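You operate a simulated robot arm through the tools that you are given. There is no shell and no other tool. Be economical: measure what you need, move in short steps, check, and stop when the job is done.

You run a simulated robot arm. Do the job below in one go: nothing can be reset, and whatever is moved stays where it is left.

Task
Clear damp trap and cream tub off the long board, then oil its patch.
Fine: trap and tub go onto the blue mat; load the teal oil brush at the purple oil pot; it goes back. Get no paint, oil, glue, grit or seed on the floor or down a drain. Spill a teaspoon at most; pinch, break and dent nothing; leave nothing switched on. Set down upright: teal oil brush. A coat counts when it lies all over at full strength: go over it till it gets no stronger.

It is judged by the outcome, as a careful person would: the job done as asked, and still so three seconds after it is handed in. It fails if anything else is knocked over, pushed out of place, dropped, spilled or broken.

Robot
A 6-joint arm with a two-finger parallel gripper on a trunk, on a base that drives. Base frame: it is fixed to the floor where the robot stands at the start and does not move with it; the origin is under the middle of the robot, x ahead of it, y to its left, z up; the surface under the hand at the start is at about z = 0.8. Units: m, rad, N and s.
Its first joint turns from -2.897 to 2.897 rad. Places, roughly: blue mat top [0.6, 0.4, 0.8]. Payload 3.91 kg.
The tool frame sits at the grasp point between the pads (the TCP): z along the fingers, y along the line on which they close. The tips reach 0.03 m beyond it. The gripper opens to 0.11 m. The fingers are 0.02 m wide and 0.01 m thick; the gripper's body (0.048 by 0.112 m) begins 0.055 m behind the TCP.
Orientation is that of the tool frame in the base frame, as a unit quaternion [w, x, y, z]. With the fingers straight down and closing along the base's y, the tool's x points along the base's -x, its y along +y and its z along -z.

Tools
- The arm moves only by the tool send_rows. Its argument "commands" is a list of rows, each an object (a shift or turn left out is 0, a gripper value left out holds the last) with "dr": the turn, a rotation vector about the tool's x, y, z in degrees, a list of three; "linear": the shift along the tool's x, y, z in m, a list of three; "hand": the opening, from 0 (shut) to 1 (fully open). In form: [{"dr": [ax, ay, az], "linear": [dx, dy, dz], "hand": hand}, ...]. A call has 1 to 10 rows; each row shifts and turns the commanded pose from where the row before left it, along the tool's axes as they then stand. Each row takes 0.2 s and may step no farther than 0.05 m and 0.15 rad from the row before; otherwise, or with a gripper value out of range, the whole call is refused. A pose out of reach is approached as far as the arm can. The call stops where the force on the tool passes 40 N (or 10 N more than at its start, if that is more) or the arm is blocked; 0.2 s more then pass. Each finger travels about 0.153 m/s and halts on what it meets, pressing with about 28 N; the grip force reading is that of the motor and also rises with nothing between the fingers. The clock runs only during rows and for 0.2 s after the last one: add rows that do not move to give the fingers time. The reply holds the time, the measured pose of the TCP, the force on the tool along the base axes, the opening and the grip force, in the units named above and with some noise, with the torque about the TCP (base axes, N m) and any sound that the robot's microphone picked up.
- Cameras (640 x 400 px; columns grow to the right, rows downward): "scene" is now at [0.2047, 0.231, 1.3468]; the picture's right is [-0.03, -1.00, 0.00], its down [-0.77, 0.02, -0.64] and it looks along [0.64, -0.02, -0.77] (base axes); focal length 214 px, centre (320, 200). "wrist" rides on the gripper at [0.072, 0.017, -0.103] in the tool frame; the picture's right is [-0.23, 0.97, 0.00], its down [-0.76, -0.18, -0.62] and it looks along [-0.61, -0.14, 0.78] (tool axes); focal length 222 px, centre (320, 200). There is no depth. A picture from a camera that has moved, and an enlarged one, comes with that camera's place and axes in the base frame and with its lens.
- capture(camera): a new picture of that camera. No time passes.
- roll_base(legs): drives the robot by 1 to 6 legs, each [ahead, turn to the left] in m and rad, along the robot's own axes; the way and the turn of a leg run together, so that a leg with both is an arc; at most 1.5 m and 3.142 rad a leg. The arm and the cameras ride along, it lands a little off, and it stops where it bumps. It gives what a move gives.
- head_to(pan, tilt): turns the head with the scene camera to pan (to the left, within 2.094 rad either way) and tilt (down, from -0.506 to 1.204), counted from straight ahead of the robot. It gives what a move gives.
- inspect(camera, box): a new picture of the part [left, top, right, bottom] of that camera's present view, enlarged. No time passes.
- job_done(): hands the job in; it is judged then, once.

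Work in short steps. Places have to be worked out from the pictures, the camera data and where the tool is seen: move nearer, look again, correct. Check each grasp and each placing, and mend what went wrong. You have 120 turns and 98 pictures in all, those below and enlarged ones among them. Open the gripper and draw the arm clear of the work before you hand the job in, unless the task says otherwise; then end with one line.

The tools are called after "Emit:" as a command line: name --argument value ..., lists and objects as JSON in quotes. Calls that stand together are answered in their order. send_rows: Moves the arm, as the interface text tells. Its arguments: {"type":"object","properties":{"commands":{"type":"array","items":{"type":"object","properties":{"dr":{"type":"array","items":{"type":"number"}},"linear":{"type":"array","items":{"type":"number"}},"hand":{"type":"number"}}}}},"required":["commands"]} The other tools are called the same way: roll_base (legs) drives the base; head_to (pan, tilt) turns the head that bears the scene camera; capture (camera) takes a picture; inspect (camera, box) takes an enlarged picture of a part of a camera's view; job_done () hands the job in.

At the start:

```text
time_s: 0.0
tcp_pos: [0.6004, -0.2077, 1.1571]
orientation: [0.0, 0.001, 1.0, -0.001]
wrist_force: [0.1, -0.7, 0.3]
ft_torque: [-0.01, 0.0, 0.03]
grip_width: 0.1098
grasp_force: 0.0
robot x, y, heading: [-0.0017, 0.0005, -0.001]
head pan, tilt: [-0.026, 0.873]
```

scene: 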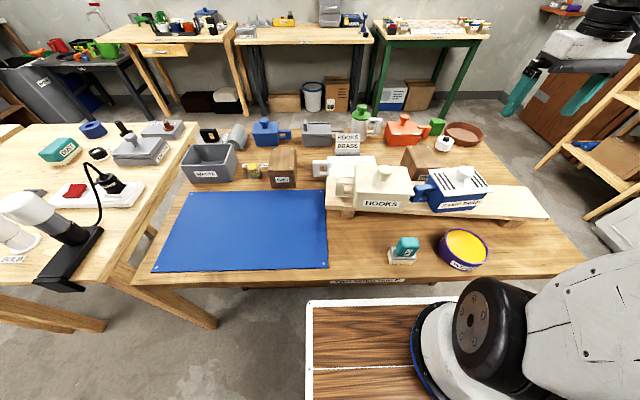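
wrist: 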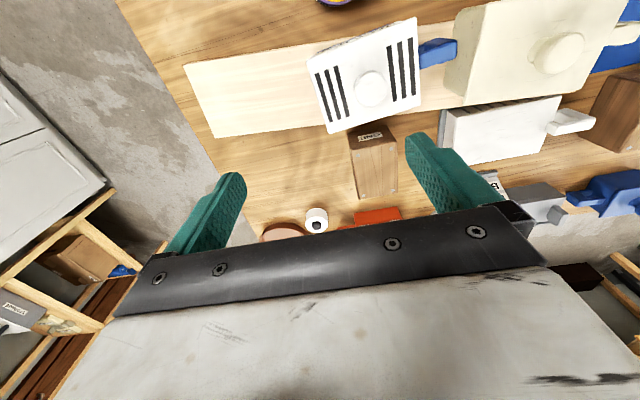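

I'll look closer at the board, the items on it, the brush and the pot.

Emit:
inspect --camera "scene" --box '[310, 120, 570, 282]'

Emit:
inspect --camera "wrist" --box '[170, 0, 640, 240]'

Emit:
inspect --camera "scene" --box '[370, 220, 500, 290]'

```text
2.46 times, centred on (440, 201) of scene
camera zoom: at [0.2047, 0.231, 1.3468], right [-0.03, -1.0, 0.0], down [-0.77, 0.02, -0.64], along [0.64, -0.02, -0.77], focal length 528 px, centre (25, 198)
```

zoom: 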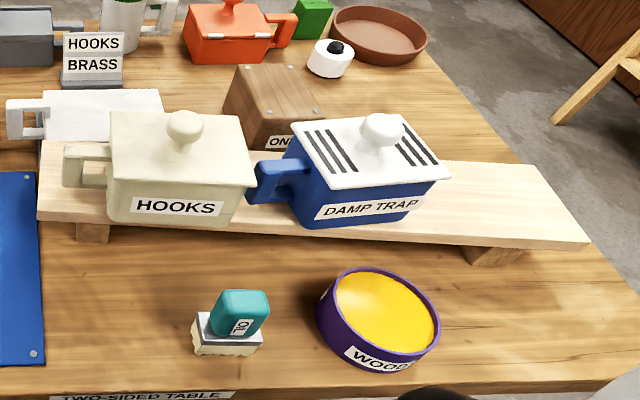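

```text
1.36 times, centred on (405, 120) of wrist
camera zoom: at [0.5283, -0.1894, 1.2607], right [0.23, 0.97, 0.0], down [0.76, -0.18, 0.62], along [0.61, -0.14, -0.78], focal length 302 px, centre (204, 309)
```

zoom: 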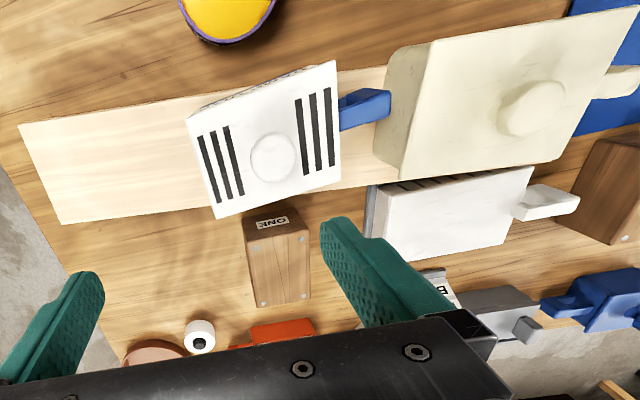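

```text
4.92 times, centred on (435, 255) of scene
camera zoom: at [0.2047, 0.231, 1.3468], right [-0.03, -1.0, 0.0], down [-0.77, 0.02, -0.64], along [0.64, -0.02, -0.77], focal length 1056 px, centre (-246, -71)
```

zoom: 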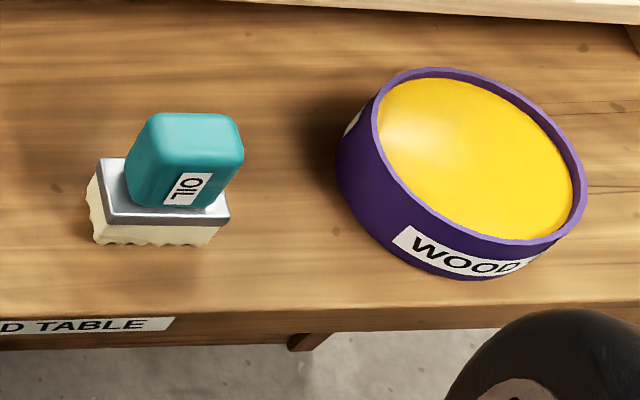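

Items appear to be: trap around (0.62,-0.17), tub around (0.64,0.05), brush ~(0.47,-0.01), pot ~(0.46,-0.16). The last two are too close to reach, so the base must back up. I'll check what is behind first.

Emit:
head_to --pan 2.09 --tilt 0.7

Emit:
capture --camera "scene"

Emit:
head_to --pan -2.09 --tilt 0.7

Emit:
capture --camera "scene"

Emit:
head_to --pan -0.3 --tilt 0.95

```text
time_s: 2.0
tcp_pos: [0.6009, -0.2064, 1.1576]
orientation: [0.0, 0.001, 1.0, -0.001]
wrist_force: [-0.5, 0.7, 0.2]
ft_torque: [0.0, 0.03, 0.01]
grip_width: 0.1101
grasp_force: 0.0
robot x, y, heading: [-0.0012, 0.0003, 0.001]
head pan, tilt: [2.089, 0.7]
```

```text
92 pictures are left
camera scene: at [0.0857, 0.3069, 1.3609], right [0.87, 0.49, 0.0], down [0.32, -0.56, -0.76], along [-0.38, 0.66, -0.64], focal length 214 px, centre (320, 200)
```

scene: 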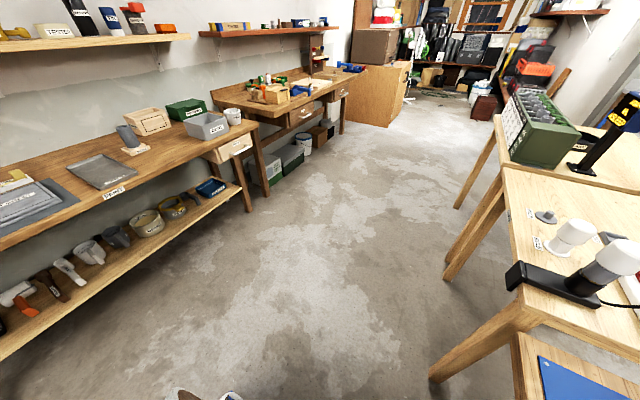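

```text
time_s: 5.4
tcp_pos: [0.6005, -0.2085, 1.1557]
orientation: [0.0, 0.001, 1.0, -0.001]
wrist_force: [0.4, -0.4, 0.8]
ft_torque: [-0.01, 0.0, -0.03]
grip_width: 0.11
grasp_force: 0.0
robot x, y, heading: [0.0023, 0.002, 0.001]
head pan, tilt: [-2.089, 0.7]
```

```text
91 pictures are left
camera scene: at [0.0857, 0.1593, 1.3609], right [-0.87, 0.5, 0.0], down [0.32, 0.56, -0.76], along [-0.38, -0.66, -0.64], focal length 214 px, centre (320, 200)
```

scene: 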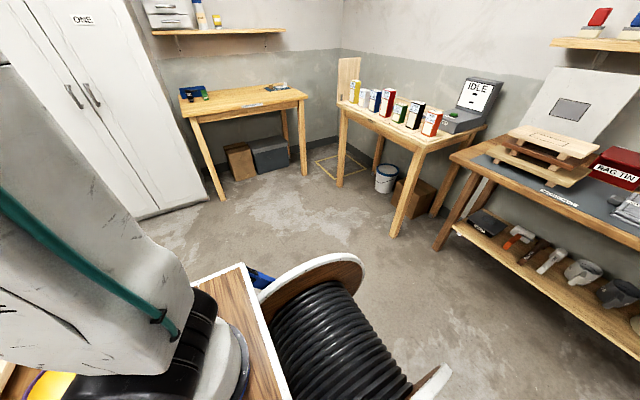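

```text
time_s: 7.2
tcp_pos: [0.6005, -0.2066, 1.157]
orientation: [0.0, 0.0, 1.0, -0.002]
wrist_force: [0.6, -0.3, -0.2]
ft_torque: [-0.04, -0.01, 0.02]
grip_width: 0.1103
grasp_force: 0.0
robot x, y, heading: [0.0005, 0.0022, -0.001]
head pan, tilt: [-0.3, 0.949]
```

Behind is free for a short reverse. I back up 0.16 m so everything fits in one stand.

Emit:
roll_base --legs '[[-0.16, 0]]'

Emit:
capture --camera "scene"

Emit:
capture --camera "wrist"

```text
time_s: 8.6
tcp_pos: [0.4374, -0.2066, 1.1558]
orientation: [0.0, -0.001, 1.0, -0.001]
wrist_force: [-0.5, -0.7, 0.9]
ft_torque: [0.01, 0.01, 0.0]
grip_width: 0.1104
grasp_force: 0.0
robot x, y, heading: [-0.1648, 0.0016, 0.0]
head pan, tilt: [-0.3, 0.949]
```

```text
90 pictures are left
camera scene: at [0.0332, 0.2117, 1.3411], right [-0.29, -0.96, 0.0], down [-0.78, 0.24, -0.58], along [0.56, -0.17, -0.81], focal length 214 px, centre (320, 200)
```

scene: 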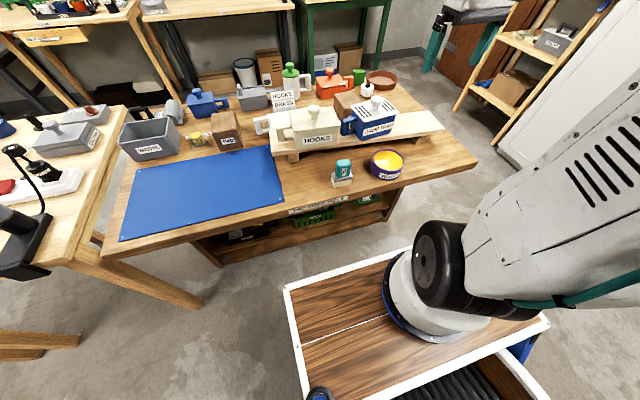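

```text
89 pictures are left
camera wrist: at [0.3647, -0.1889, 1.2608], right [0.23, 0.97, 0.0], down [0.76, -0.18, 0.62], along [0.61, -0.14, -0.78], focal length 222 px, centre (320, 200)
```

wrist: 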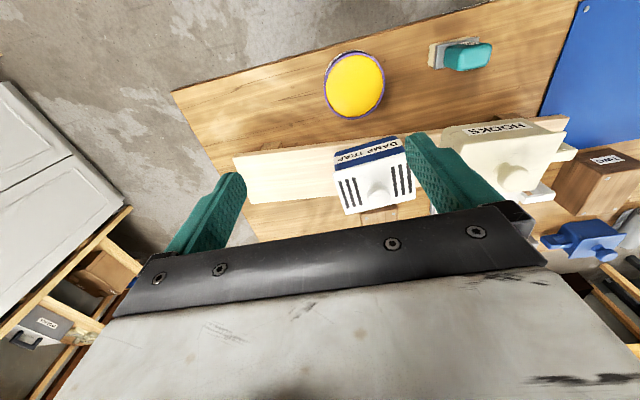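

The base is 0.16 m back. Next I turn the tool 90° so the fingers close along x, then look at the handles.

Emit:
send_rows --commands '[{"dr": [0, 0, 8.5]}, {"dr": [0, 0, 8.5]}, {"dr": [0, 0, 8.5]}, {"dr": [0, 0, 8.5]}, {"dr": [0, 0, 8.5]}, {"dr": [0, 0, 8.5]}, {"dr": [0, 0, 8.5]}, {"dr": [0, 0, 8.5]}, {"dr": [0, 0, 8.5]}, {"dr": [0, 0, 8.5]}]'

Emit:
send_rows --commands '[{"dr": [0, 0, 5], "linear": [0.03, 0, 0]}, {"linear": [0.04, 0.04, 0]}, {"linear": [0.04, 0.04, 0.0]}, {"linear": [0.04, 0.04, 0.0]}, {"linear": [0.03, 0.04, 0.0]}, {"linear": [0.0, 0.01, 0.0]}]'

Emit:
capture --camera "wrist"

```text
time_s: 10.8
tcp_pos: [0.4365, -0.2059, 1.1573]
orientation: [0.0, 0.676, 0.736, 0.0]
wrist_force: [0.4, 0.3, -0.3]
ft_torque: [0.01, 0.01, -0.03]
grip_width: 0.1102
grasp_force: 0.0
robot x, y, heading: [-0.1653, 0.0023, 0.003]
head pan, tilt: [-0.3, 0.949]
```

```text
refused: row 2 steps farther than a row can; nothing moved
```

```text
88 pictures are left
camera wrist: at [0.448, -0.1321, 1.2603], right [0.99, -0.14, 0.0], down [-0.11, -0.77, 0.62], along [-0.09, -0.62, -0.78], focal length 222 px, centre (320, 200)
```

wrist: 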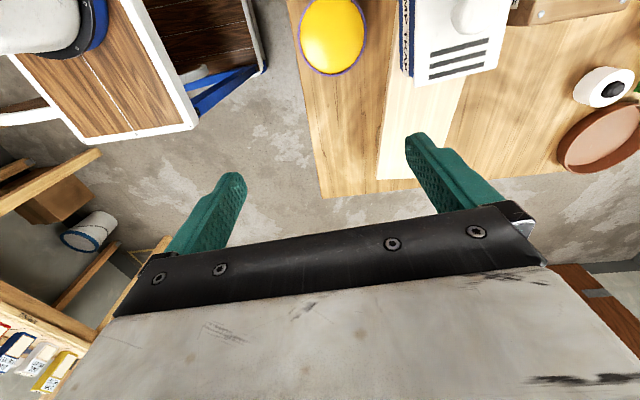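

Steps must stay within 0.05 m in total, so I resend them smaller, heading above the gap between tub and trap.

Emit:
send_rows --commands '[{"dr": [0, 0, 5], "linear": [0.0, 0, 0]}, {"linear": [0.03, 0.03, 0]}, {"linear": [0.03, 0.03, 0.0]}, {"linear": [0.03, 0.03, 0.0]}, {"linear": [0.03, 0.03, 0.0]}, {"linear": [0.02, 0.03, 0.0]}, {"linear": [0.0, 0.02, 0.04]}]'

Emit:
capture --camera "wrist"

```text
time_s: 12.4
tcp_pos: [0.6077, -0.067, 1.1169]
orientation: [0.001, 0.707, 0.707, -0.001]
wrist_force: [-0.2, 0.0, 0.0]
ft_torque: [-0.01, -0.06, -0.01]
grip_width: 0.1099
grasp_force: 0.1
robot x, y, heading: [-0.1613, -0.0026, -0.0]
head pan, tilt: [-0.3, 0.949]
```

```text
87 pictures are left
camera wrist: at [0.6254, 0.006, 1.2205], right [0.97, -0.23, 0.0], down [-0.18, -0.76, 0.62], along [-0.14, -0.61, -0.78], focal length 222 px, centre (320, 200)
```

wrist: 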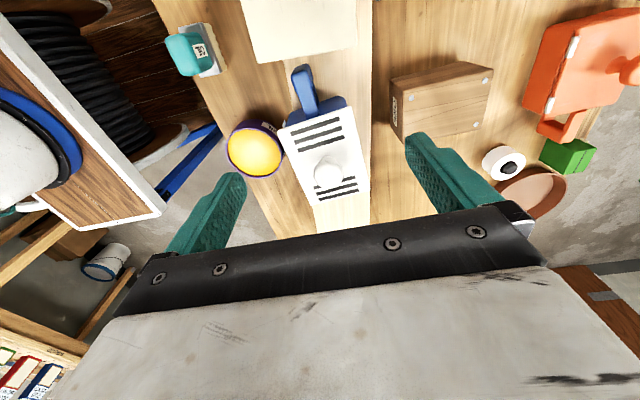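

Good view of the trap from above. I enlarge it for measurements.

Emit:
inspect --camera "wrist" --box '[220, 0, 420, 125]'

Emit:
inspect --camera "wrist" --box '[240, 90, 420, 203]'

Emit:
inspect --camera "scene" --box '[230, 80, 470, 200]'

```text
3.20 times, centred on (320, 62) of wrist
camera zoom: at [0.6254, 0.006, 1.2205], right [0.97, -0.23, 0.0], down [-0.18, -0.76, 0.62], along [-0.14, -0.61, -0.78], focal length 711 px, centre (320, 640)
```

zoom: 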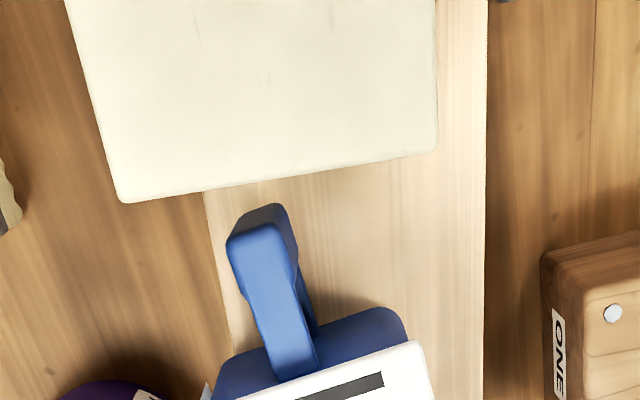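

```text
3.54 times, centred on (330, 146) of wrist
camera zoom: at [0.6254, 0.006, 1.2205], right [0.97, -0.23, 0.0], down [-0.18, -0.76, 0.62], along [-0.14, -0.61, -0.78], focal length 786 px, centre (285, 389)
```

zoom: 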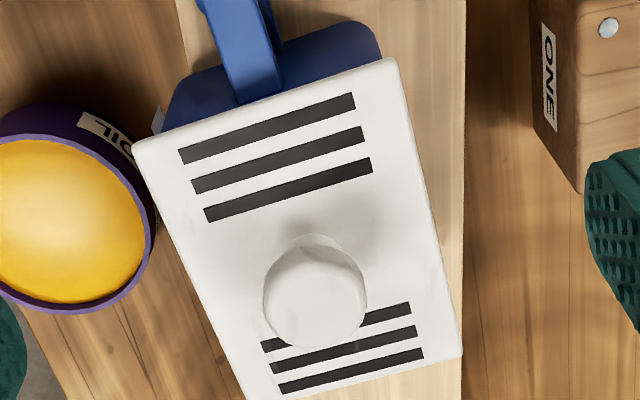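

```text
2.67 times, centred on (350, 140) of scene
camera zoom: at [0.0328, 0.2117, 1.3411], right [-0.29, -0.96, 0.0], down [-0.78, 0.24, -0.58], along [0.56, -0.17, -0.81], focal length 572 px, centre (240, 360)
```

zoom: 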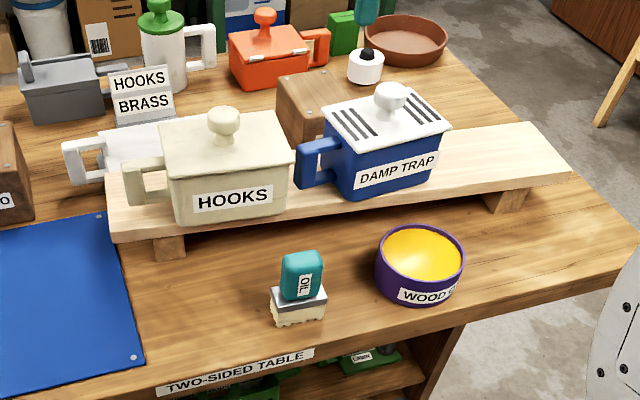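

Stereo puts the trap's lid top at z≈0.943, lid ≈0.098×0.13, and its handle near (0.595,-0.058, 0.885–0.93), about 2.5 cm wide. The tub sits close beside it, so I'll move the tub first and go look at its handle.

Emit:
send_rows --commands '[{"linear": [0.045, 0, 0]}, {"linear": [0.045, 0, 0]}, {"linear": [0.045, 0, 0]}, {"linear": [0.045, 0, 0]}, {"linear": [0.045, 0, 0]}]'

Emit:
capture --camera "wrist"

Emit:
inspect --camera "wrist" --box '[220, 0, 420, 125]'

Emit:
inspect --camera "scene" --box '[240, 80, 360, 180]'

```text
time_s: 13.6
tcp_pos: [0.6054, 0.1585, 1.1183]
orientation: [0.001, 0.708, 0.706, 0.0]
wrist_force: [0.7, 0.2, 0.4]
ft_torque: [0.02, 0.01, 0.0]
grip_width: 0.1101
grasp_force: 0.0
robot x, y, heading: [-0.1645, -0.0007, -0.002]
head pan, tilt: [-0.3, 0.949]
```

```text
83 pictures are left
camera wrist: at [0.6224, 0.2304, 1.2212], right [0.97, -0.23, 0.0], down [-0.18, -0.76, 0.62], along [-0.14, -0.61, -0.78], focal length 222 px, centre (320, 200)
```

wrist: 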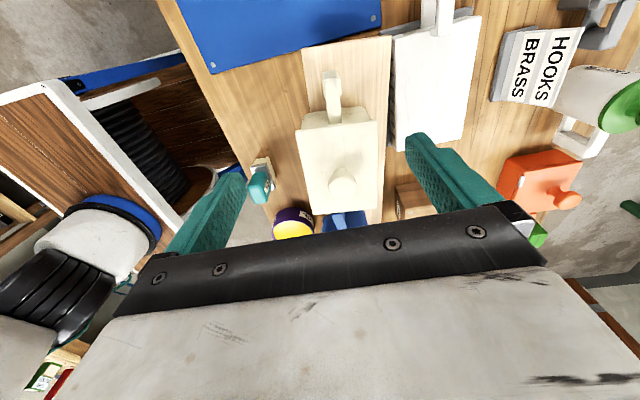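

```text
3.20 times, centred on (320, 62) of wrist
camera zoom: at [0.6224, 0.2304, 1.2212], right [0.97, -0.23, 0.0], down [-0.18, -0.76, 0.62], along [-0.14, -0.61, -0.78], focal length 711 px, centre (320, 640)
```

zoom: 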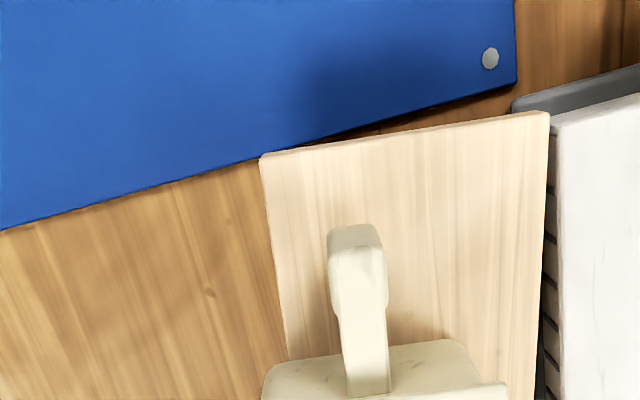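

```text
4.00 times, centred on (300, 130) of scene
camera zoom: at [0.0333, 0.2114, 1.3411], right [-0.3, -0.96, 0.0], down [-0.78, 0.24, -0.58], along [0.56, -0.17, -0.81], focal length 858 px, centre (400, 480)
```

zoom: 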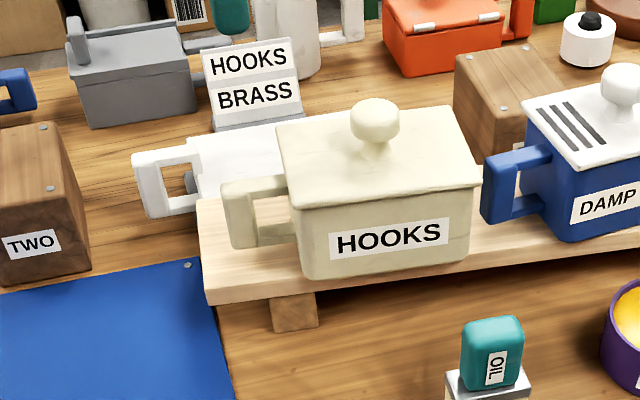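

The tub's handle is a D-loop near (0.622, 0.15), z 0.887–0.935, about 2 cm wide, with the tub turned about -5.5°. I'll align above it, half open, and come down to z≈1.0.

Emit:
send_rows --commands '[{"linear": [-0.0065, 0.017, 0.0], "hand": 0.6}, {"dr": [0, 0, 5.5]}, {"linear": [0, 0, 0.04]}, {"linear": [0, 0, 0.04]}, {"linear": [0, 0, 0.04]}]'

Emit:
capture --camera "wrist"

Emit:
inspect --camera "scene" --box '[240, 60, 400, 180]'

```text
time_s: 14.8
tcp_pos: [0.6232, 0.1499, 0.9967]
orientation: [0.002, 0.741, 0.672, -0.001]
wrist_force: [-0.6, 0.4, 0.2]
ft_torque: [0.02, -0.02, -0.01]
grip_width: 0.0659
grasp_force: 0.0
robot x, y, heading: [-0.1681, -0.0003, -0.0]
head pan, tilt: [-0.3, 0.949]
```

```text
80 pictures are left
camera wrist: at [0.6467, 0.2207, 1.1011], right [0.95, -0.32, 0.0], down [-0.25, -0.74, 0.62], along [-0.2, -0.59, -0.78], focal length 222 px, centre (320, 200)
```

wrist: 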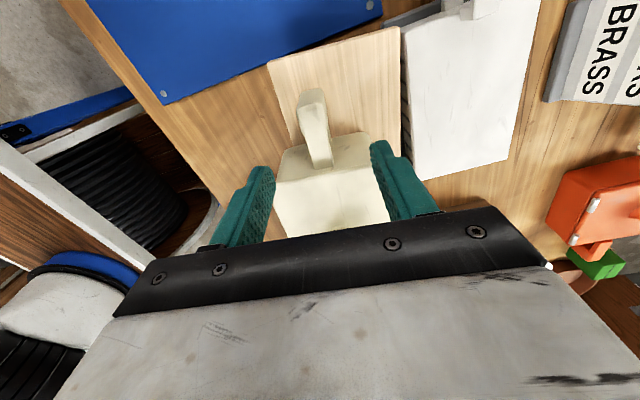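

```text
3.33 times, centred on (320, 120) of scene
camera zoom: at [0.0329, 0.2117, 1.3411], right [-0.29, -0.96, 0.0], down [-0.78, 0.24, -0.58], along [0.56, -0.17, -0.81], focal length 715 px, centre (320, 467)
```

zoom: 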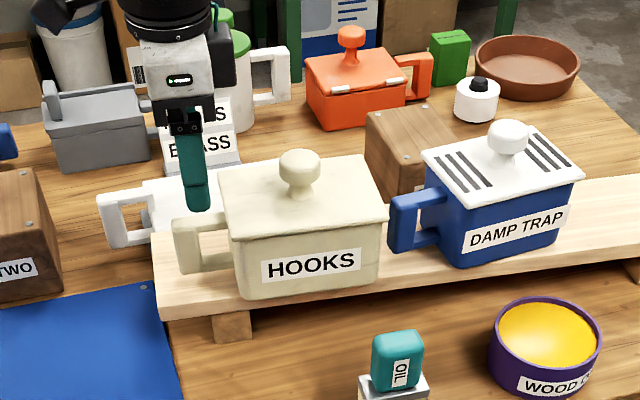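

Handle lies between the fingers in line with the TCP. I descend around it.

Emit:
send_rows --commands '[{"linear": [0.003, 0, 0.03]}, {"linear": [0, 0, 0.03]}, {"linear": [0, 0, 0.026]}]'

Emit:
capture --camera "wrist"

Emit:
inspect --camera "scene" --box '[240, 60, 400, 180]'

```text
time_s: 15.6
tcp_pos: [0.6236, 0.1541, 0.9115]
orientation: [0.001, 0.74, 0.672, 0.0]
wrist_force: [0.2, 0.1, -0.6]
ft_torque: [-0.03, 0.0, 0.0]
grip_width: 0.066
grasp_force: 0.1
robot x, y, heading: [-0.1647, -0.0003, 0.0]
head pan, tilt: [-0.3, 0.949]
```

```text
78 pictures are left
camera wrist: at [0.6479, 0.2244, 1.016], right [0.95, -0.32, 0.0], down [-0.25, -0.74, 0.62], along [-0.2, -0.59, -0.78], focal length 222 px, centre (320, 200)
```

wrist: 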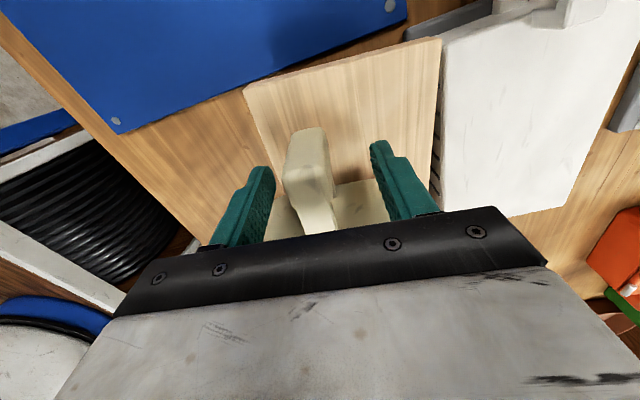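

```text
3.33 times, centred on (320, 120) of scene
camera zoom: at [0.0331, 0.2117, 1.3411], right [-0.29, -0.96, 0.0], down [-0.78, 0.24, -0.58], along [0.56, -0.17, -0.81], focal length 715 px, centre (320, 467)
```

zoom: 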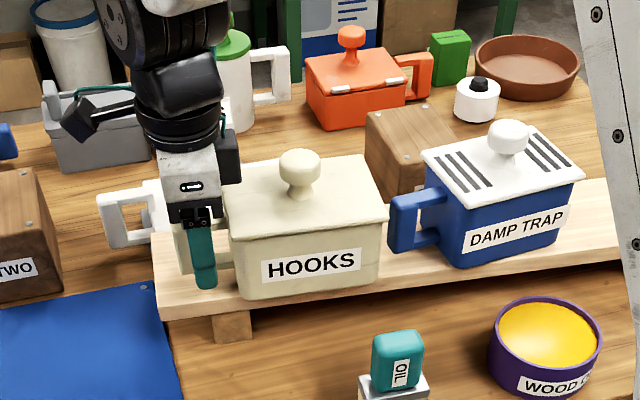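

The handle sits about 7 mm toward the left finger; I centre on it and close.

Emit:
send_rows --commands '[{"linear": [-0.002, -0.007, 0]}, {"hand": 0.4}, {"hand": 0.2}, {"hand": 0.0}, {}, {}]'

Emit:
inspect --camera "wrist" --box '[200, 90, 460, 253]'

```text
time_s: 17.0
tcp_pos: [0.6169, 0.1527, 0.9122]
orientation: [0.0, 0.74, 0.672, -0.001]
wrist_force: [0.3, 0.4, 1.5]
ft_torque: [0.07, -0.01, 0.06]
grip_width: 0.0218
grasp_force: 28.2
robot x, y, heading: [-0.1647, 0.0013, -0.001]
head pan, tilt: [-0.3, 0.949]
```

```text
2.45 times, centred on (330, 172) of wrist
camera zoom: at [0.6409, 0.2237, 1.0163], right [0.95, -0.32, 0.0], down [-0.25, -0.74, 0.62], along [-0.2, -0.59, -0.78], focal length 545 px, centre (296, 270)
```

zoom: 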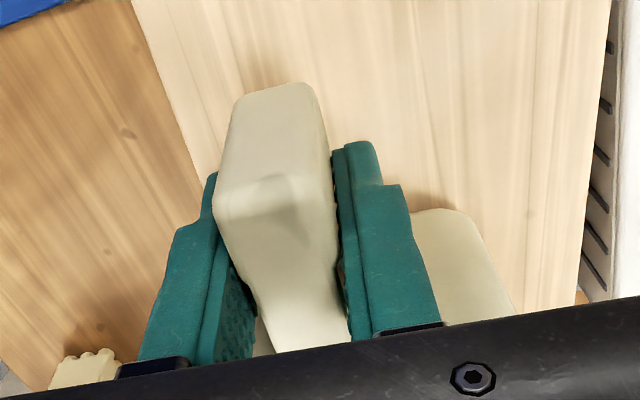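

Gripped at 0.0218 m. I lift gently by 3 cm and check weight and tilt.

Emit:
send_rows --commands '[{"linear": [0, 0, -0.01]}, {"linear": [0, 0, -0.01]}, {"linear": [0, 0, -0.01]}, {}]'

Emit:
inspect --camera "scene" --box '[240, 60, 400, 180]'

```text
time_s: 18.0
tcp_pos: [0.6173, 0.1527, 0.9413]
orientation: [0.0, 0.74, 0.673, 0.0]
wrist_force: [-0.4, 0.8, -3.3]
ft_torque: [0.15, 0.0, 0.01]
grip_width: 0.0215
grasp_force: 28.3
robot x, y, heading: [-0.1626, -0.0026, 0.001]
head pan, tilt: [-0.3, 0.949]
```

```text
3.33 times, centred on (320, 120) of scene
camera zoom: at [0.0333, 0.2118, 1.3411], right [-0.29, -0.96, 0.0], down [-0.78, 0.24, -0.58], along [0.56, -0.17, -0.81], focal length 715 px, centre (320, 467)
```

zoom: 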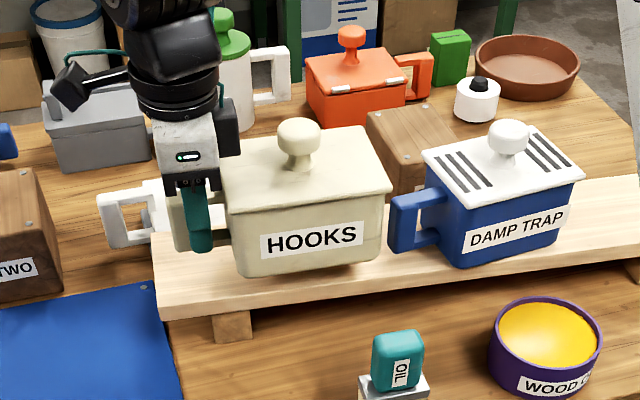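

The tub is light (~0.35 kg) and hanging level. I raise it and carry it toward the back-left of the mat.

Emit:
send_rows --commands '[{"linear": [0, 0, -0.025]}, {"linear": [0, 0, -0.025]}, {"linear": [0.0305, -0.0055, 0]}, {"linear": [0.0305, -0.0055, 0]}, {"linear": [0.0305, -0.0055, 0]}, {"linear": [0.0305, -0.0055, 0]}, {"linear": [0.0305, -0.0055, 0]}, {"linear": [0.0305, -0.0055, 0]}, {"linear": [0.0305, -0.0055, 0]}, {"linear": [0.0305, -0.0055, 0]}]'

Emit:
send_rows --commands '[{"linear": [0.0305, -0.0055, 0]}, {"linear": [0.0305, -0.0055, 0]}, {"linear": [0.0305, -0.0055, 0]}, {"linear": [0.0305, -0.0055, 0]}, {"linear": [0.0305, -0.0055, 0]}, {"linear": [0.0305, -0.0055, 0]}, {}]'

Emit:
head_to --pan 0.2 --tilt 0.8

Emit:
capture --camera "scene"

```text
time_s: 20.2
tcp_pos: [0.598, 0.4012, 0.9903]
orientation: [0.001, 0.741, 0.672, 0.0]
wrist_force: [-0.8, -1.0, -2.0]
ft_torque: [0.22, -0.01, -0.02]
grip_width: 0.0218
grasp_force: 28.2
robot x, y, heading: [-0.1613, 0.0015, 0.001]
head pan, tilt: [-0.3, 0.949]
```

```text
time_s: 21.8
tcp_pos: [0.5813, 0.5856, 0.9901]
orientation: [0.001, 0.74, 0.672, 0.0]
wrist_force: [-0.1, -0.2, -1.9]
ft_torque: [0.2, 0.0, 0.0]
grip_width: 0.0218
grasp_force: 27.8
robot x, y, heading: [-0.1669, 0.0044, -0.001]
head pan, tilt: [-0.3, 0.949]
```

```text
time_s: 22.8
tcp_pos: [0.5825, 0.5851, 0.9903]
orientation: [0.001, 0.74, 0.673, 0.0]
wrist_force: [-0.5, 1.0, -1.8]
ft_torque: [0.2, 0.02, -0.02]
grip_width: 0.0215
grasp_force: 28.3
robot x, y, heading: [-0.1601, 0.0053, 0.001]
head pan, tilt: [0.201, 0.799]
```

```text
74 pictures are left
camera scene: at [0.0429, 0.2495, 1.3525], right [0.2, -0.98, 0.0], down [-0.7, -0.14, -0.7], along [0.68, 0.14, -0.72], focal length 214 px, centre (320, 200)
```

scene: 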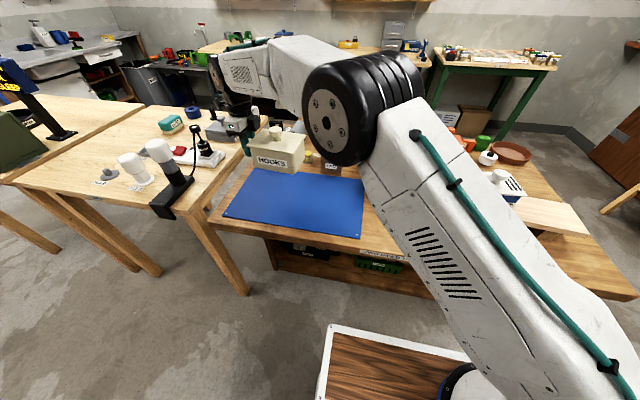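

The tub hangs over the mat. I check clearance of the wrist near the left table before lowering.

Emit:
inspect --camera "scene" --box '[150, 80, 400, 240]'

Emit:
capture --camera "wrist"

```text
2.50 times, centred on (275, 160) of scene
camera zoom: at [0.0429, 0.2495, 1.3525], right [0.2, -0.98, 0.0], down [-0.7, -0.14, -0.7], along [0.68, 0.14, -0.72], focal length 536 px, centre (432, 300)
```

zoom: 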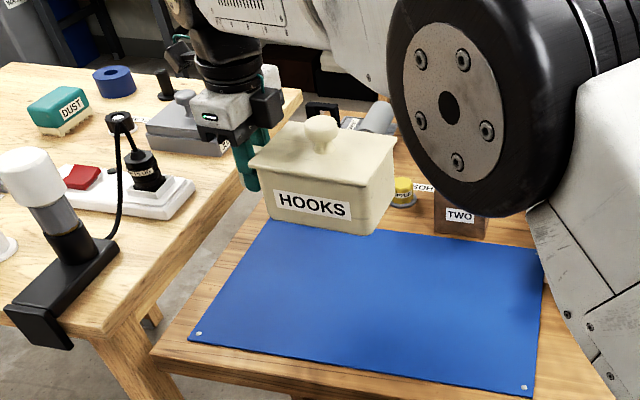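

```text
72 pictures are left
camera wrist: at [0.6057, 0.6569, 1.0942], right [0.95, -0.32, 0.0], down [-0.25, -0.74, 0.62], along [-0.2, -0.59, -0.78], focal length 222 px, centre (320, 200)
```

wrist: 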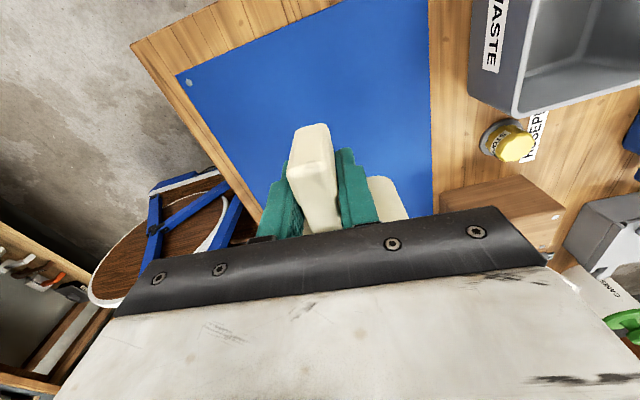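

Tub is well within the mat with clear surroundings. I lower it, slowly toward the end.

Emit:
send_rows --commands '[{"linear": [0, 0, 0.025]}, {"linear": [0, 0, 0.025]}, {"linear": [0, 0, 0.025]}, {"linear": [0, 0, 0.015]}, {"linear": [0, 0, 0.01]}, {}]'

Emit:
inspect --camera "scene" --box '[200, 100, 360, 200]'

```text
time_s: 24.1
tcp_pos: [0.5823, 0.5858, 0.8886]
orientation: [0.0, 0.74, 0.673, 0.0]
wrist_force: [0.2, -0.6, -2.2]
ft_torque: [0.2, 0.02, 0.02]
grip_width: 0.0217
grasp_force: 28.0
robot x, y, heading: [-0.1666, 0.0004, 0.002]
head pan, tilt: [0.201, 0.799]
```

```text
4.00 times, centred on (280, 150) of scene
camera zoom: at [0.0429, 0.2495, 1.3526], right [0.2, -0.98, 0.0], down [-0.7, -0.14, -0.7], along [0.68, 0.14, -0.72], focal length 858 px, centre (480, 400)
```

zoom: 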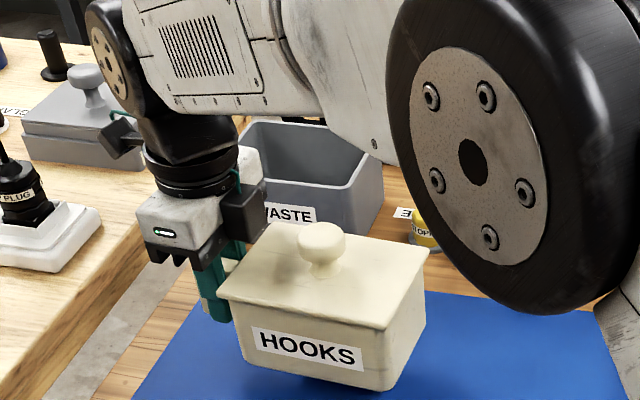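

Still just above the mat; I go down in small steps watching force.

Emit:
send_rows --commands '[{"linear": [0, 0, 0.005]}, {"linear": [0, 0, 0.004]}, {"linear": [0, 0, 0.003]}, {}]'

```text
time_s: 25.1
tcp_pos: [0.5834, 0.5858, 0.8769]
orientation: [0.001, 0.741, 0.672, 0.0]
wrist_force: [-0.7, -0.2, -1.8]
ft_torque: [0.16, 0.01, 0.01]
grip_width: 0.0221
grasp_force: 27.9
robot x, y, heading: [-0.1612, -0.0001, -0.005]
head pan, tilt: [0.201, 0.799]
```

Emit:
send_rows --commands '[{"linear": [0, 0, 0.002]}, {"linear": [0, 0, 0.002]}, {}]'

Emit:
inspect --camera "scene" --box '[200, 100, 360, 200]'

```text
time_s: 25.9
tcp_pos: [0.5817, 0.5856, 0.8734]
orientation: [0.001, 0.74, 0.672, -0.001]
wrist_force: [0.0, -0.2, -2.3]
ft_torque: [0.15, -0.04, 0.0]
grip_width: 0.0214
grasp_force: 27.4
robot x, y, heading: [-0.165, 0.0001, 0.004]
head pan, tilt: [0.201, 0.799]
```

```text
4.00 times, centred on (280, 150) of scene
camera zoom: at [0.0429, 0.2496, 1.3526], right [0.2, -0.98, 0.0], down [-0.7, -0.14, -0.7], along [0.68, 0.14, -0.72], focal length 858 px, centre (480, 400)
```

zoom: 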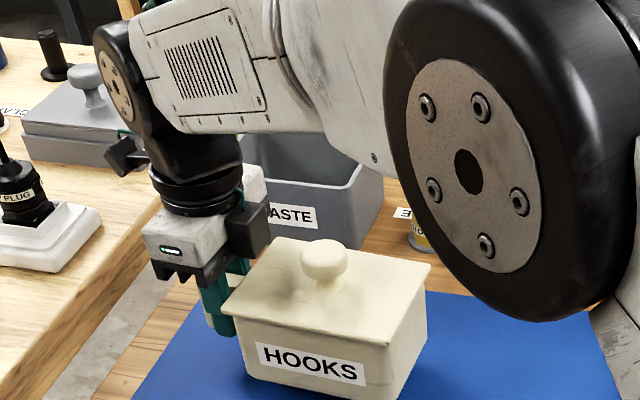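

Emit:
send_rows --commands '[{"linear": [0, 0, 0.002]}, {"linear": [0, 0, 0.002]}, {}]'

```text
time_s: 26.8
tcp_pos: [0.5814, 0.5852, 0.8691]
orientation: [0.001, 0.74, 0.672, 0.0]
wrist_force: [-0.3, 0.9, -2.3]
ft_torque: [0.18, -0.03, 0.0]
grip_width: 0.0219
grasp_force: 28.3
robot x, y, heading: [-0.1604, 0.0016, 0.004]
head pan, tilt: [0.201, 0.799]
```

Emit:
send_rows --commands '[{"linear": [0, 0, 0.003]}, {"linear": [0, 0, 0.002]}, {}]'

Emit:
inspect --camera "scene" --box '[240, 150, 320, 220]'

```text
time_s: 27.6
tcp_pos: [0.5832, 0.5852, 0.8637]
orientation: [0.001, 0.74, 0.672, -0.001]
wrist_force: [0.1, 0.3, -2.2]
ft_torque: [0.2, 0.0, 0.01]
grip_width: 0.0216
grasp_force: 27.8
robot x, y, heading: [-0.1655, 0.0011, -0.001]
head pan, tilt: [0.201, 0.799]
```

```text
5.71 times, centred on (280, 185) of scene
camera zoom: at [0.0429, 0.2496, 1.3526], right [0.2, -0.98, 0.0], down [-0.7, -0.14, -0.7], along [0.68, 0.14, -0.72], focal length 1226 px, centre (549, 286)
```

zoom: 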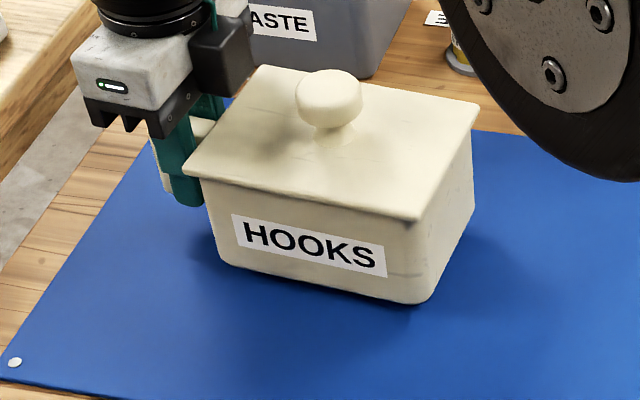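

Emit:
send_rows --commands '[{"linear": [0, 0, 0.003]}, {}]'

Emit:
send_rows --commands '[{"linear": [0, 0, 0.003]}, {}]'

```text
time_s: 28.1
tcp_pos: [0.5812, 0.5851, 0.8595]
orientation: [0.001, 0.74, 0.672, 0.0]
wrist_force: [0.7, 0.4, -2.5]
ft_torque: [0.19, -0.03, 0.05]
grip_width: 0.022
grasp_force: 28.0
robot x, y, heading: [-0.1647, -0.0028, 0.002]
head pan, tilt: [0.201, 0.799]
```

```text
time_s: 28.8
tcp_pos: [0.5807, 0.5858, 0.8575]
orientation: [0.001, 0.741, 0.672, -0.001]
wrist_force: [-0.1, -0.3, -2.0]
ft_torque: [0.17, -0.02, -0.02]
grip_width: 0.0217
grasp_force: 27.6
robot x, y, heading: [-0.1637, 0.0012, 0.006]
head pan, tilt: [0.201, 0.799]
```

Emit:
send_rows --commands '[{"linear": [0, 0, 0.003]}, {}]'

Emit:
send_rows --commands '[{"linear": [0, 0, 0.003]}, {}]'

Emit:
inspect --camera "scene" --box '[240, 150, 320, 220]'

```text
time_s: 29.4
tcp_pos: [0.5808, 0.5852, 0.8536]
orientation: [0.0, 0.741, 0.672, 0.0]
wrist_force: [-0.7, -0.6, -1.5]
ft_torque: [0.19, -0.02, -0.03]
grip_width: 0.0218
grasp_force: 28.2
robot x, y, heading: [-0.1627, 0.0021, 0.004]
head pan, tilt: [0.201, 0.799]
```

```text
time_s: 29.9
tcp_pos: [0.5814, 0.5845, 0.8516]
orientation: [0.001, 0.74, 0.673, -0.001]
wrist_force: [0.7, 0.2, -2.4]
ft_torque: [0.19, -0.01, -0.02]
grip_width: 0.0218
grasp_force: 27.6
robot x, y, heading: [-0.1622, 0.0033, 0.001]
head pan, tilt: [0.201, 0.799]
```

```text
5.71 times, centred on (280, 185) of scene
camera zoom: at [0.0429, 0.2496, 1.3526], right [0.2, -0.98, 0.0], down [-0.7, -0.14, -0.7], along [0.68, 0.14, -0.72], focal length 1226 px, centre (549, 286)
```

zoom: 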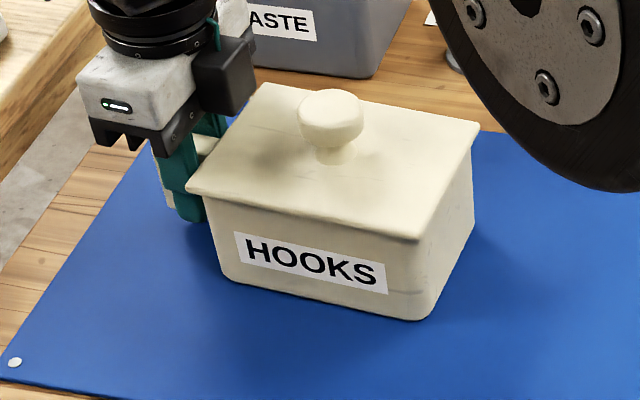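

Emit:
send_rows --commands '[{"linear": [0, 0, 0.003]}, {}]'

Emit:
send_rows --commands '[{"linear": [0, 0, 0.002]}, {}]'

Emit:
inspect --camera "scene" --box '[240, 150, 320, 220]'

```text
time_s: 30.6
tcp_pos: [0.5809, 0.5862, 0.8517]
orientation: [0.001, 0.74, 0.672, 0.0]
wrist_force: [-6.0, -3.9, 15.3]
ft_torque: [-0.64, 0.32, 0.02]
grip_width: 0.022
grasp_force: 27.9
robot x, y, heading: [-0.1652, 0.0017, -0.003]
head pan, tilt: [0.201, 0.799]
```

```text
time_s: 31.1
tcp_pos: [0.5821, 0.5865, 0.8475]
orientation: [0.001, 0.741, 0.671, 0.001]
wrist_force: [0.1, 6.1, 17.8]
ft_torque: [-0.05, 0.43, -0.06]
grip_width: 0.0217
grasp_force: 27.9
robot x, y, heading: [-0.1624, -0.0007, -0.003]
head pan, tilt: [0.201, 0.799]
```

```text
5.71 times, centred on (280, 185) of scene
camera zoom: at [0.0421, 0.2494, 1.3527], right [0.2, -0.98, 0.0], down [-0.7, -0.14, -0.7], along [0.68, 0.14, -0.72], focal length 1226 px, centre (549, 286)
```

zoom: 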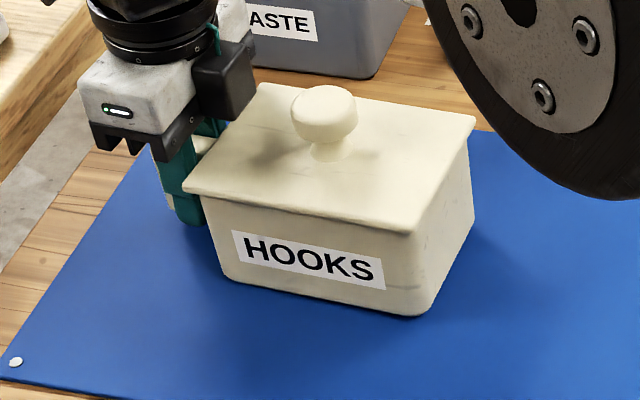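

Contact (≈17 N): tub is on the mat. I ease off 2 mm, open partway, and rise.

Emit:
send_rows --commands '[{"linear": [0, 0, -0.002]}, {"hand": 0.2}, {"hand": 0.4}, {"hand": 0.55}, {}, {"linear": [0, 0, -0.03]}, {"linear": [0, 0, -0.04]}, {"linear": [0, 0, -0.04]}, {"linear": [0, 0, -0.04]}, {"linear": [0, 0, -0.04]}]'

Emit:
inspect --camera "scene" --box '[220, 120, 380, 220]'

```text
time_s: 33.4
tcp_pos: [0.581, 0.5899, 1.0424]
orientation: [0.001, 0.74, 0.672, -0.002]
wrist_force: [1.0, -0.4, 0.1]
ft_torque: [-0.01, 0.04, -0.01]
grip_width: 0.0606
grasp_force: 0.0
robot x, y, heading: [-0.1639, -0.001, -0.001]
head pan, tilt: [0.201, 0.799]
```

```text
4.00 times, centred on (300, 170) of scene
camera zoom: at [0.043, 0.2496, 1.3525], right [0.2, -0.98, 0.0], down [-0.7, -0.14, -0.7], along [0.68, 0.14, -0.72], focal length 858 px, centre (400, 320)
```

zoom: 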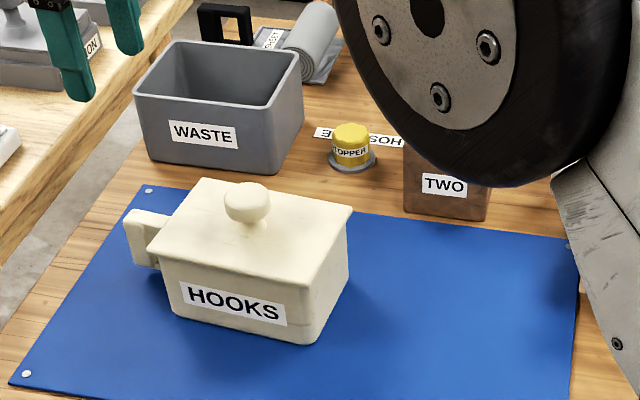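

Tub stands on the mat. Now I travel to the trap's handle, turning the tool to its yaw (about +4°).

Emit:
send_rows --commands '[{"dr": [0, 0, -5], "linear": [0, 0, -0.03]}, {"dr": [0, 0, -4.5], "linear": [0, 0, -0.03]}, {"linear": [-0.0463, -0.0022, 0]}, {"linear": [-0.0463, -0.0022, 0]}, {"linear": [-0.0463, -0.0022, 0]}, {"linear": [-0.0463, -0.0022, 0]}, {"linear": [-0.0463, -0.0022, 0]}, {"linear": [-0.0463, -0.0022, 0]}, {"linear": [-0.0463, -0.0022, 0]}, {"linear": [-0.0463, -0.0022, 0]}]'

Emit:
send_rows --commands '[{"linear": [-0.0463, -0.0022, 0]}, {"linear": [-0.0463, -0.0022, 0]}, {"linear": [-0.0463, -0.0022, 0]}, {"linear": [-0.0463, -0.0022, 0]}, {"linear": [-0.0463, -0.0022, 0]}, {"linear": [-0.0463, -0.0022, 0]}, {"linear": [0, 0, 0.05]}, {"linear": [0, 0, 0.05]}]'

Emit:
head_to --pan -0.3 --tilt 0.949

Emit:
capture --camera "wrist"

Emit:
inspect --camera "scene" --box '[230, 80, 470, 200]'

```text
time_s: 35.5
tcp_pos: [0.5912, 0.2146, 1.1037]
orientation: [0.001, 0.682, 0.732, -0.001]
wrist_force: [0.1, -0.5, -0.6]
ft_torque: [-0.02, 0.03, -0.02]
grip_width: 0.0605
grasp_force: 0.1
robot x, y, heading: [-0.1647, -0.0008, 0.002]
head pan, tilt: [0.201, 0.799]
```

```text
time_s: 37.4
tcp_pos: [0.5955, -0.0609, 0.9967]
orientation: [0.0, 0.683, 0.731, 0.0]
wrist_force: [0.0, -0.7, -0.3]
ft_torque: [-0.01, 0.01, -0.01]
grip_width: 0.0605
grasp_force: 0.1
robot x, y, heading: [-0.1669, -0.0003, 0.001]
head pan, tilt: [0.201, 0.799]
```

```text
time_s: 38.3
tcp_pos: [0.5964, -0.061, 0.9982]
orientation: [0.001, 0.682, 0.731, 0.0]
wrist_force: [-0.7, -0.1, 0.2]
ft_torque: [0.0, 0.02, 0.02]
grip_width: 0.0604
grasp_force: 0.1
robot x, y, heading: [-0.1653, -0.0026, -0.004]
head pan, tilt: [-0.3, 0.949]
```

```text
65 pictures are left
camera wrist: at [0.608, 0.0126, 1.1018], right [0.99, -0.16, 0.0], down [-0.12, -0.77, 0.62], along [-0.1, -0.62, -0.78], focal length 222 px, centre (320, 200)
```

wrist: 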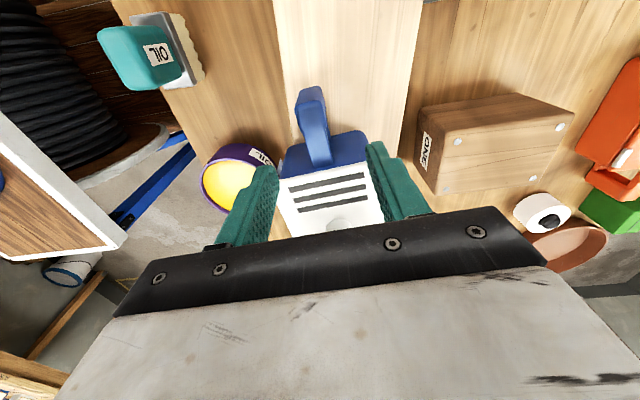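

```text
2.67 times, centred on (350, 140) of scene
camera zoom: at [0.0333, 0.2118, 1.3411], right [-0.29, -0.96, 0.0], down [-0.78, 0.24, -0.58], along [0.56, -0.17, -0.81], focal length 572 px, centre (240, 360)
```

zoom: 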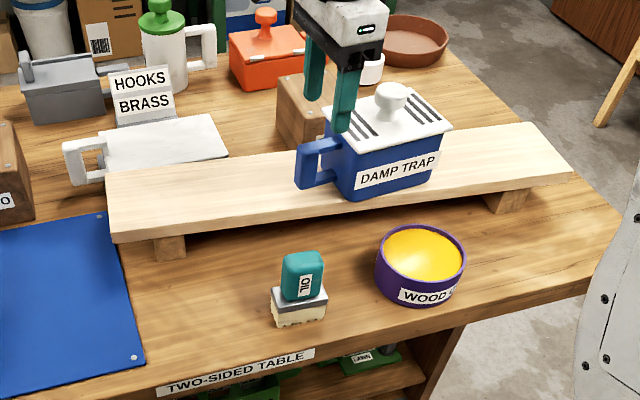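

Same geometry as with the tub, so I apply the same small offset (≈7 mm) and descend.

Emit:
send_rows --commands '[{"linear": [0.003, -0.007, 0.03]}, {"linear": [0, 0, 0.03]}, {"linear": [0, 0, 0.026]}]'

Emit:
capture --camera "wrist"

```text
time_s: 39.1
tcp_pos: [0.5881, -0.06, 0.9108]
orientation: [0.001, 0.682, 0.732, -0.001]
wrist_force: [-0.6, -0.3, 0.7]
ft_torque: [0.05, -0.01, 0.01]
grip_width: 0.0608
grasp_force: 0.1
robot x, y, heading: [-0.166, -0.0002, 0.001]
head pan, tilt: [-0.3, 0.949]
```

```text
63 pictures are left
camera wrist: at [0.6002, 0.0132, 1.0151], right [0.99, -0.16, 0.0], down [-0.12, -0.77, 0.62], along [-0.1, -0.62, -0.78], focal length 222 px, centre (320, 200)
```

wrist: 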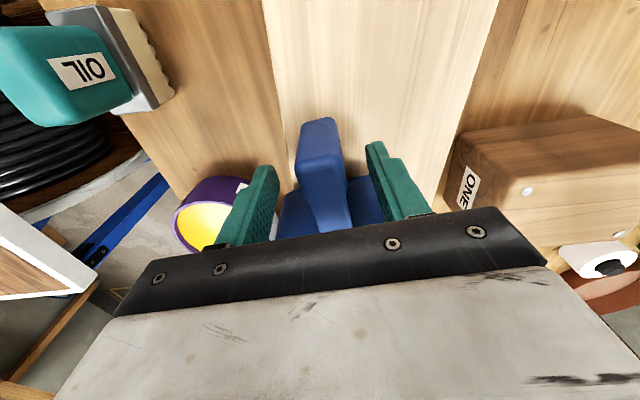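

Handle is centred; I close and lift slightly.

Emit:
send_rows --commands '[{"linear": [0.002, 0, 0], "hand": 0.4}, {"hand": 0.2}, {"hand": 0.0}, {}, {}, {"linear": [0, 0, -0.01]}, {"linear": [0, 0, -0.01]}, {"linear": [0, 0, -0.01]}, {}]'

Emit:
inspect --camera "scene" --box '[260, 80, 440, 200]'

```text
time_s: 41.1
tcp_pos: [0.5896, -0.0585, 0.9424]
orientation: [0.0, 0.682, 0.731, 0.0]
wrist_force: [-0.7, -0.6, -2.8]
ft_torque: [0.25, 0.04, 0.01]
grip_width: 0.0219
grasp_force: 27.8
robot x, y, heading: [-0.1646, 0.0024, 0.002]
head pan, tilt: [-0.3, 0.949]
```

```text
3.33 times, centred on (350, 140) of scene
camera zoom: at [0.0334, 0.2117, 1.3411], right [-0.29, -0.96, 0.0], down [-0.78, 0.24, -0.58], along [0.56, -0.17, -0.81], focal length 715 px, centre (220, 400)
```

zoom: 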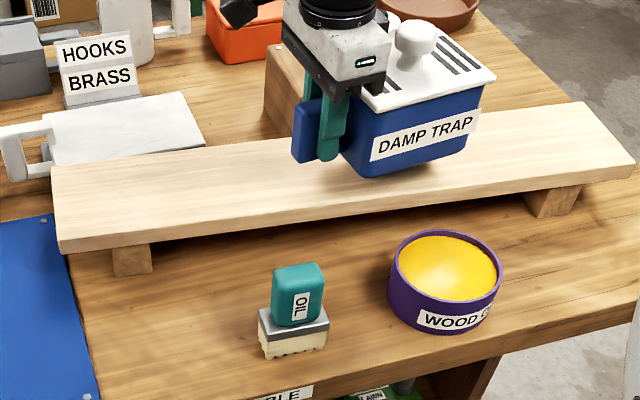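

Trap lifted level at similar weight. I raise it and carry it to the front-right of the mat (TCP target ≈(0.50, 0.375)).

Emit:
send_rows --commands '[{"linear": [0, 0, -0.03]}, {"linear": [0, 0, -0.03]}, {"linear": [0.0314, -0.0042, 0]}, {"linear": [0.0314, -0.0042, 0]}, {"linear": [0.0314, -0.0042, 0]}, {"linear": [0.0314, -0.0042, 0]}, {"linear": [0.0314, -0.0042, 0]}, {"linear": [0.0314, -0.0042, 0]}, {"linear": [0.0314, -0.0042, 0]}, {"linear": [0.0314, -0.0042, 0]}]'

Emit:
send_rows --commands '[{"linear": [0.0314, -0.0042, 0]}, {"linear": [0.0314, -0.0042, 0]}, {"linear": [0.0314, -0.0042, 0]}, {"linear": [0.0314, -0.0042, 0]}, {"linear": [0.0314, -0.0042, 0]}, {"linear": [0.0314, -0.0042, 0]}, {"linear": [0, 0, 0.02]}, {"linear": [0, 0, 0.02]}, {"linear": [0, 0, 0.02]}, {}]'

Emit:
head_to --pan 0.2 --tilt 0.8

Emit:
inspect --camera "scene" --box '[200, 120, 400, 245]'

```text
time_s: 43.3
tcp_pos: [0.5395, 0.1904, 1.0055]
orientation: [0.001, 0.683, 0.73, 0.0]
wrist_force: [0.3, -0.5, -3.6]
ft_torque: [0.24, 0.02, 0.01]
grip_width: 0.022
grasp_force: 28.1
robot x, y, heading: [-0.1627, 0.0005, 0.001]
head pan, tilt: [-0.3, 0.949]
```

```text
time_s: 45.5
tcp_pos: [0.497, 0.3778, 0.9429]
orientation: [0.001, 0.682, 0.731, 0.0]
wrist_force: [-0.8, -0.1, -3.9]
ft_torque: [0.25, 0.02, 0.02]
grip_width: 0.0217
grasp_force: 27.4
robot x, y, heading: [-0.1648, -0.0019, -0.001]
head pan, tilt: [-0.3, 0.949]
```

```text
time_s: 46.4
tcp_pos: [0.4974, 0.3769, 0.9431]
orientation: [0.0, 0.681, 0.732, 0.0]
wrist_force: [-0.4, 0.7, -3.5]
ft_torque: [0.25, 0.01, 0.01]
grip_width: 0.0217
grasp_force: 27.8
robot x, y, heading: [-0.1623, 0.0012, -0.001]
head pan, tilt: [0.201, 0.799]
```

```text
3.20 times, centred on (300, 182) of scene
camera zoom: at [0.0429, 0.2494, 1.3525], right [0.2, -0.98, 0.0], down [-0.7, -0.14, -0.7], along [0.68, 0.14, -0.72], focal length 686 px, centre (384, 256)
```

zoom: 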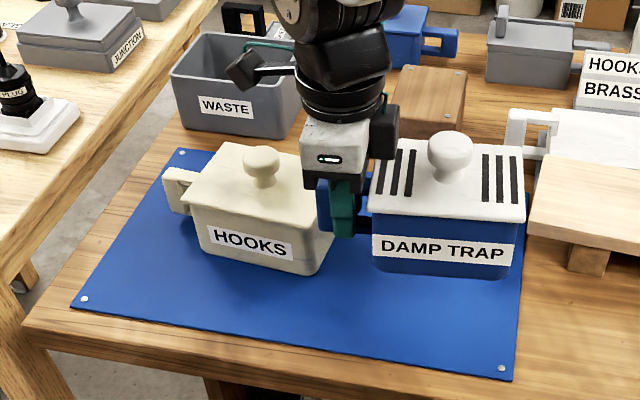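

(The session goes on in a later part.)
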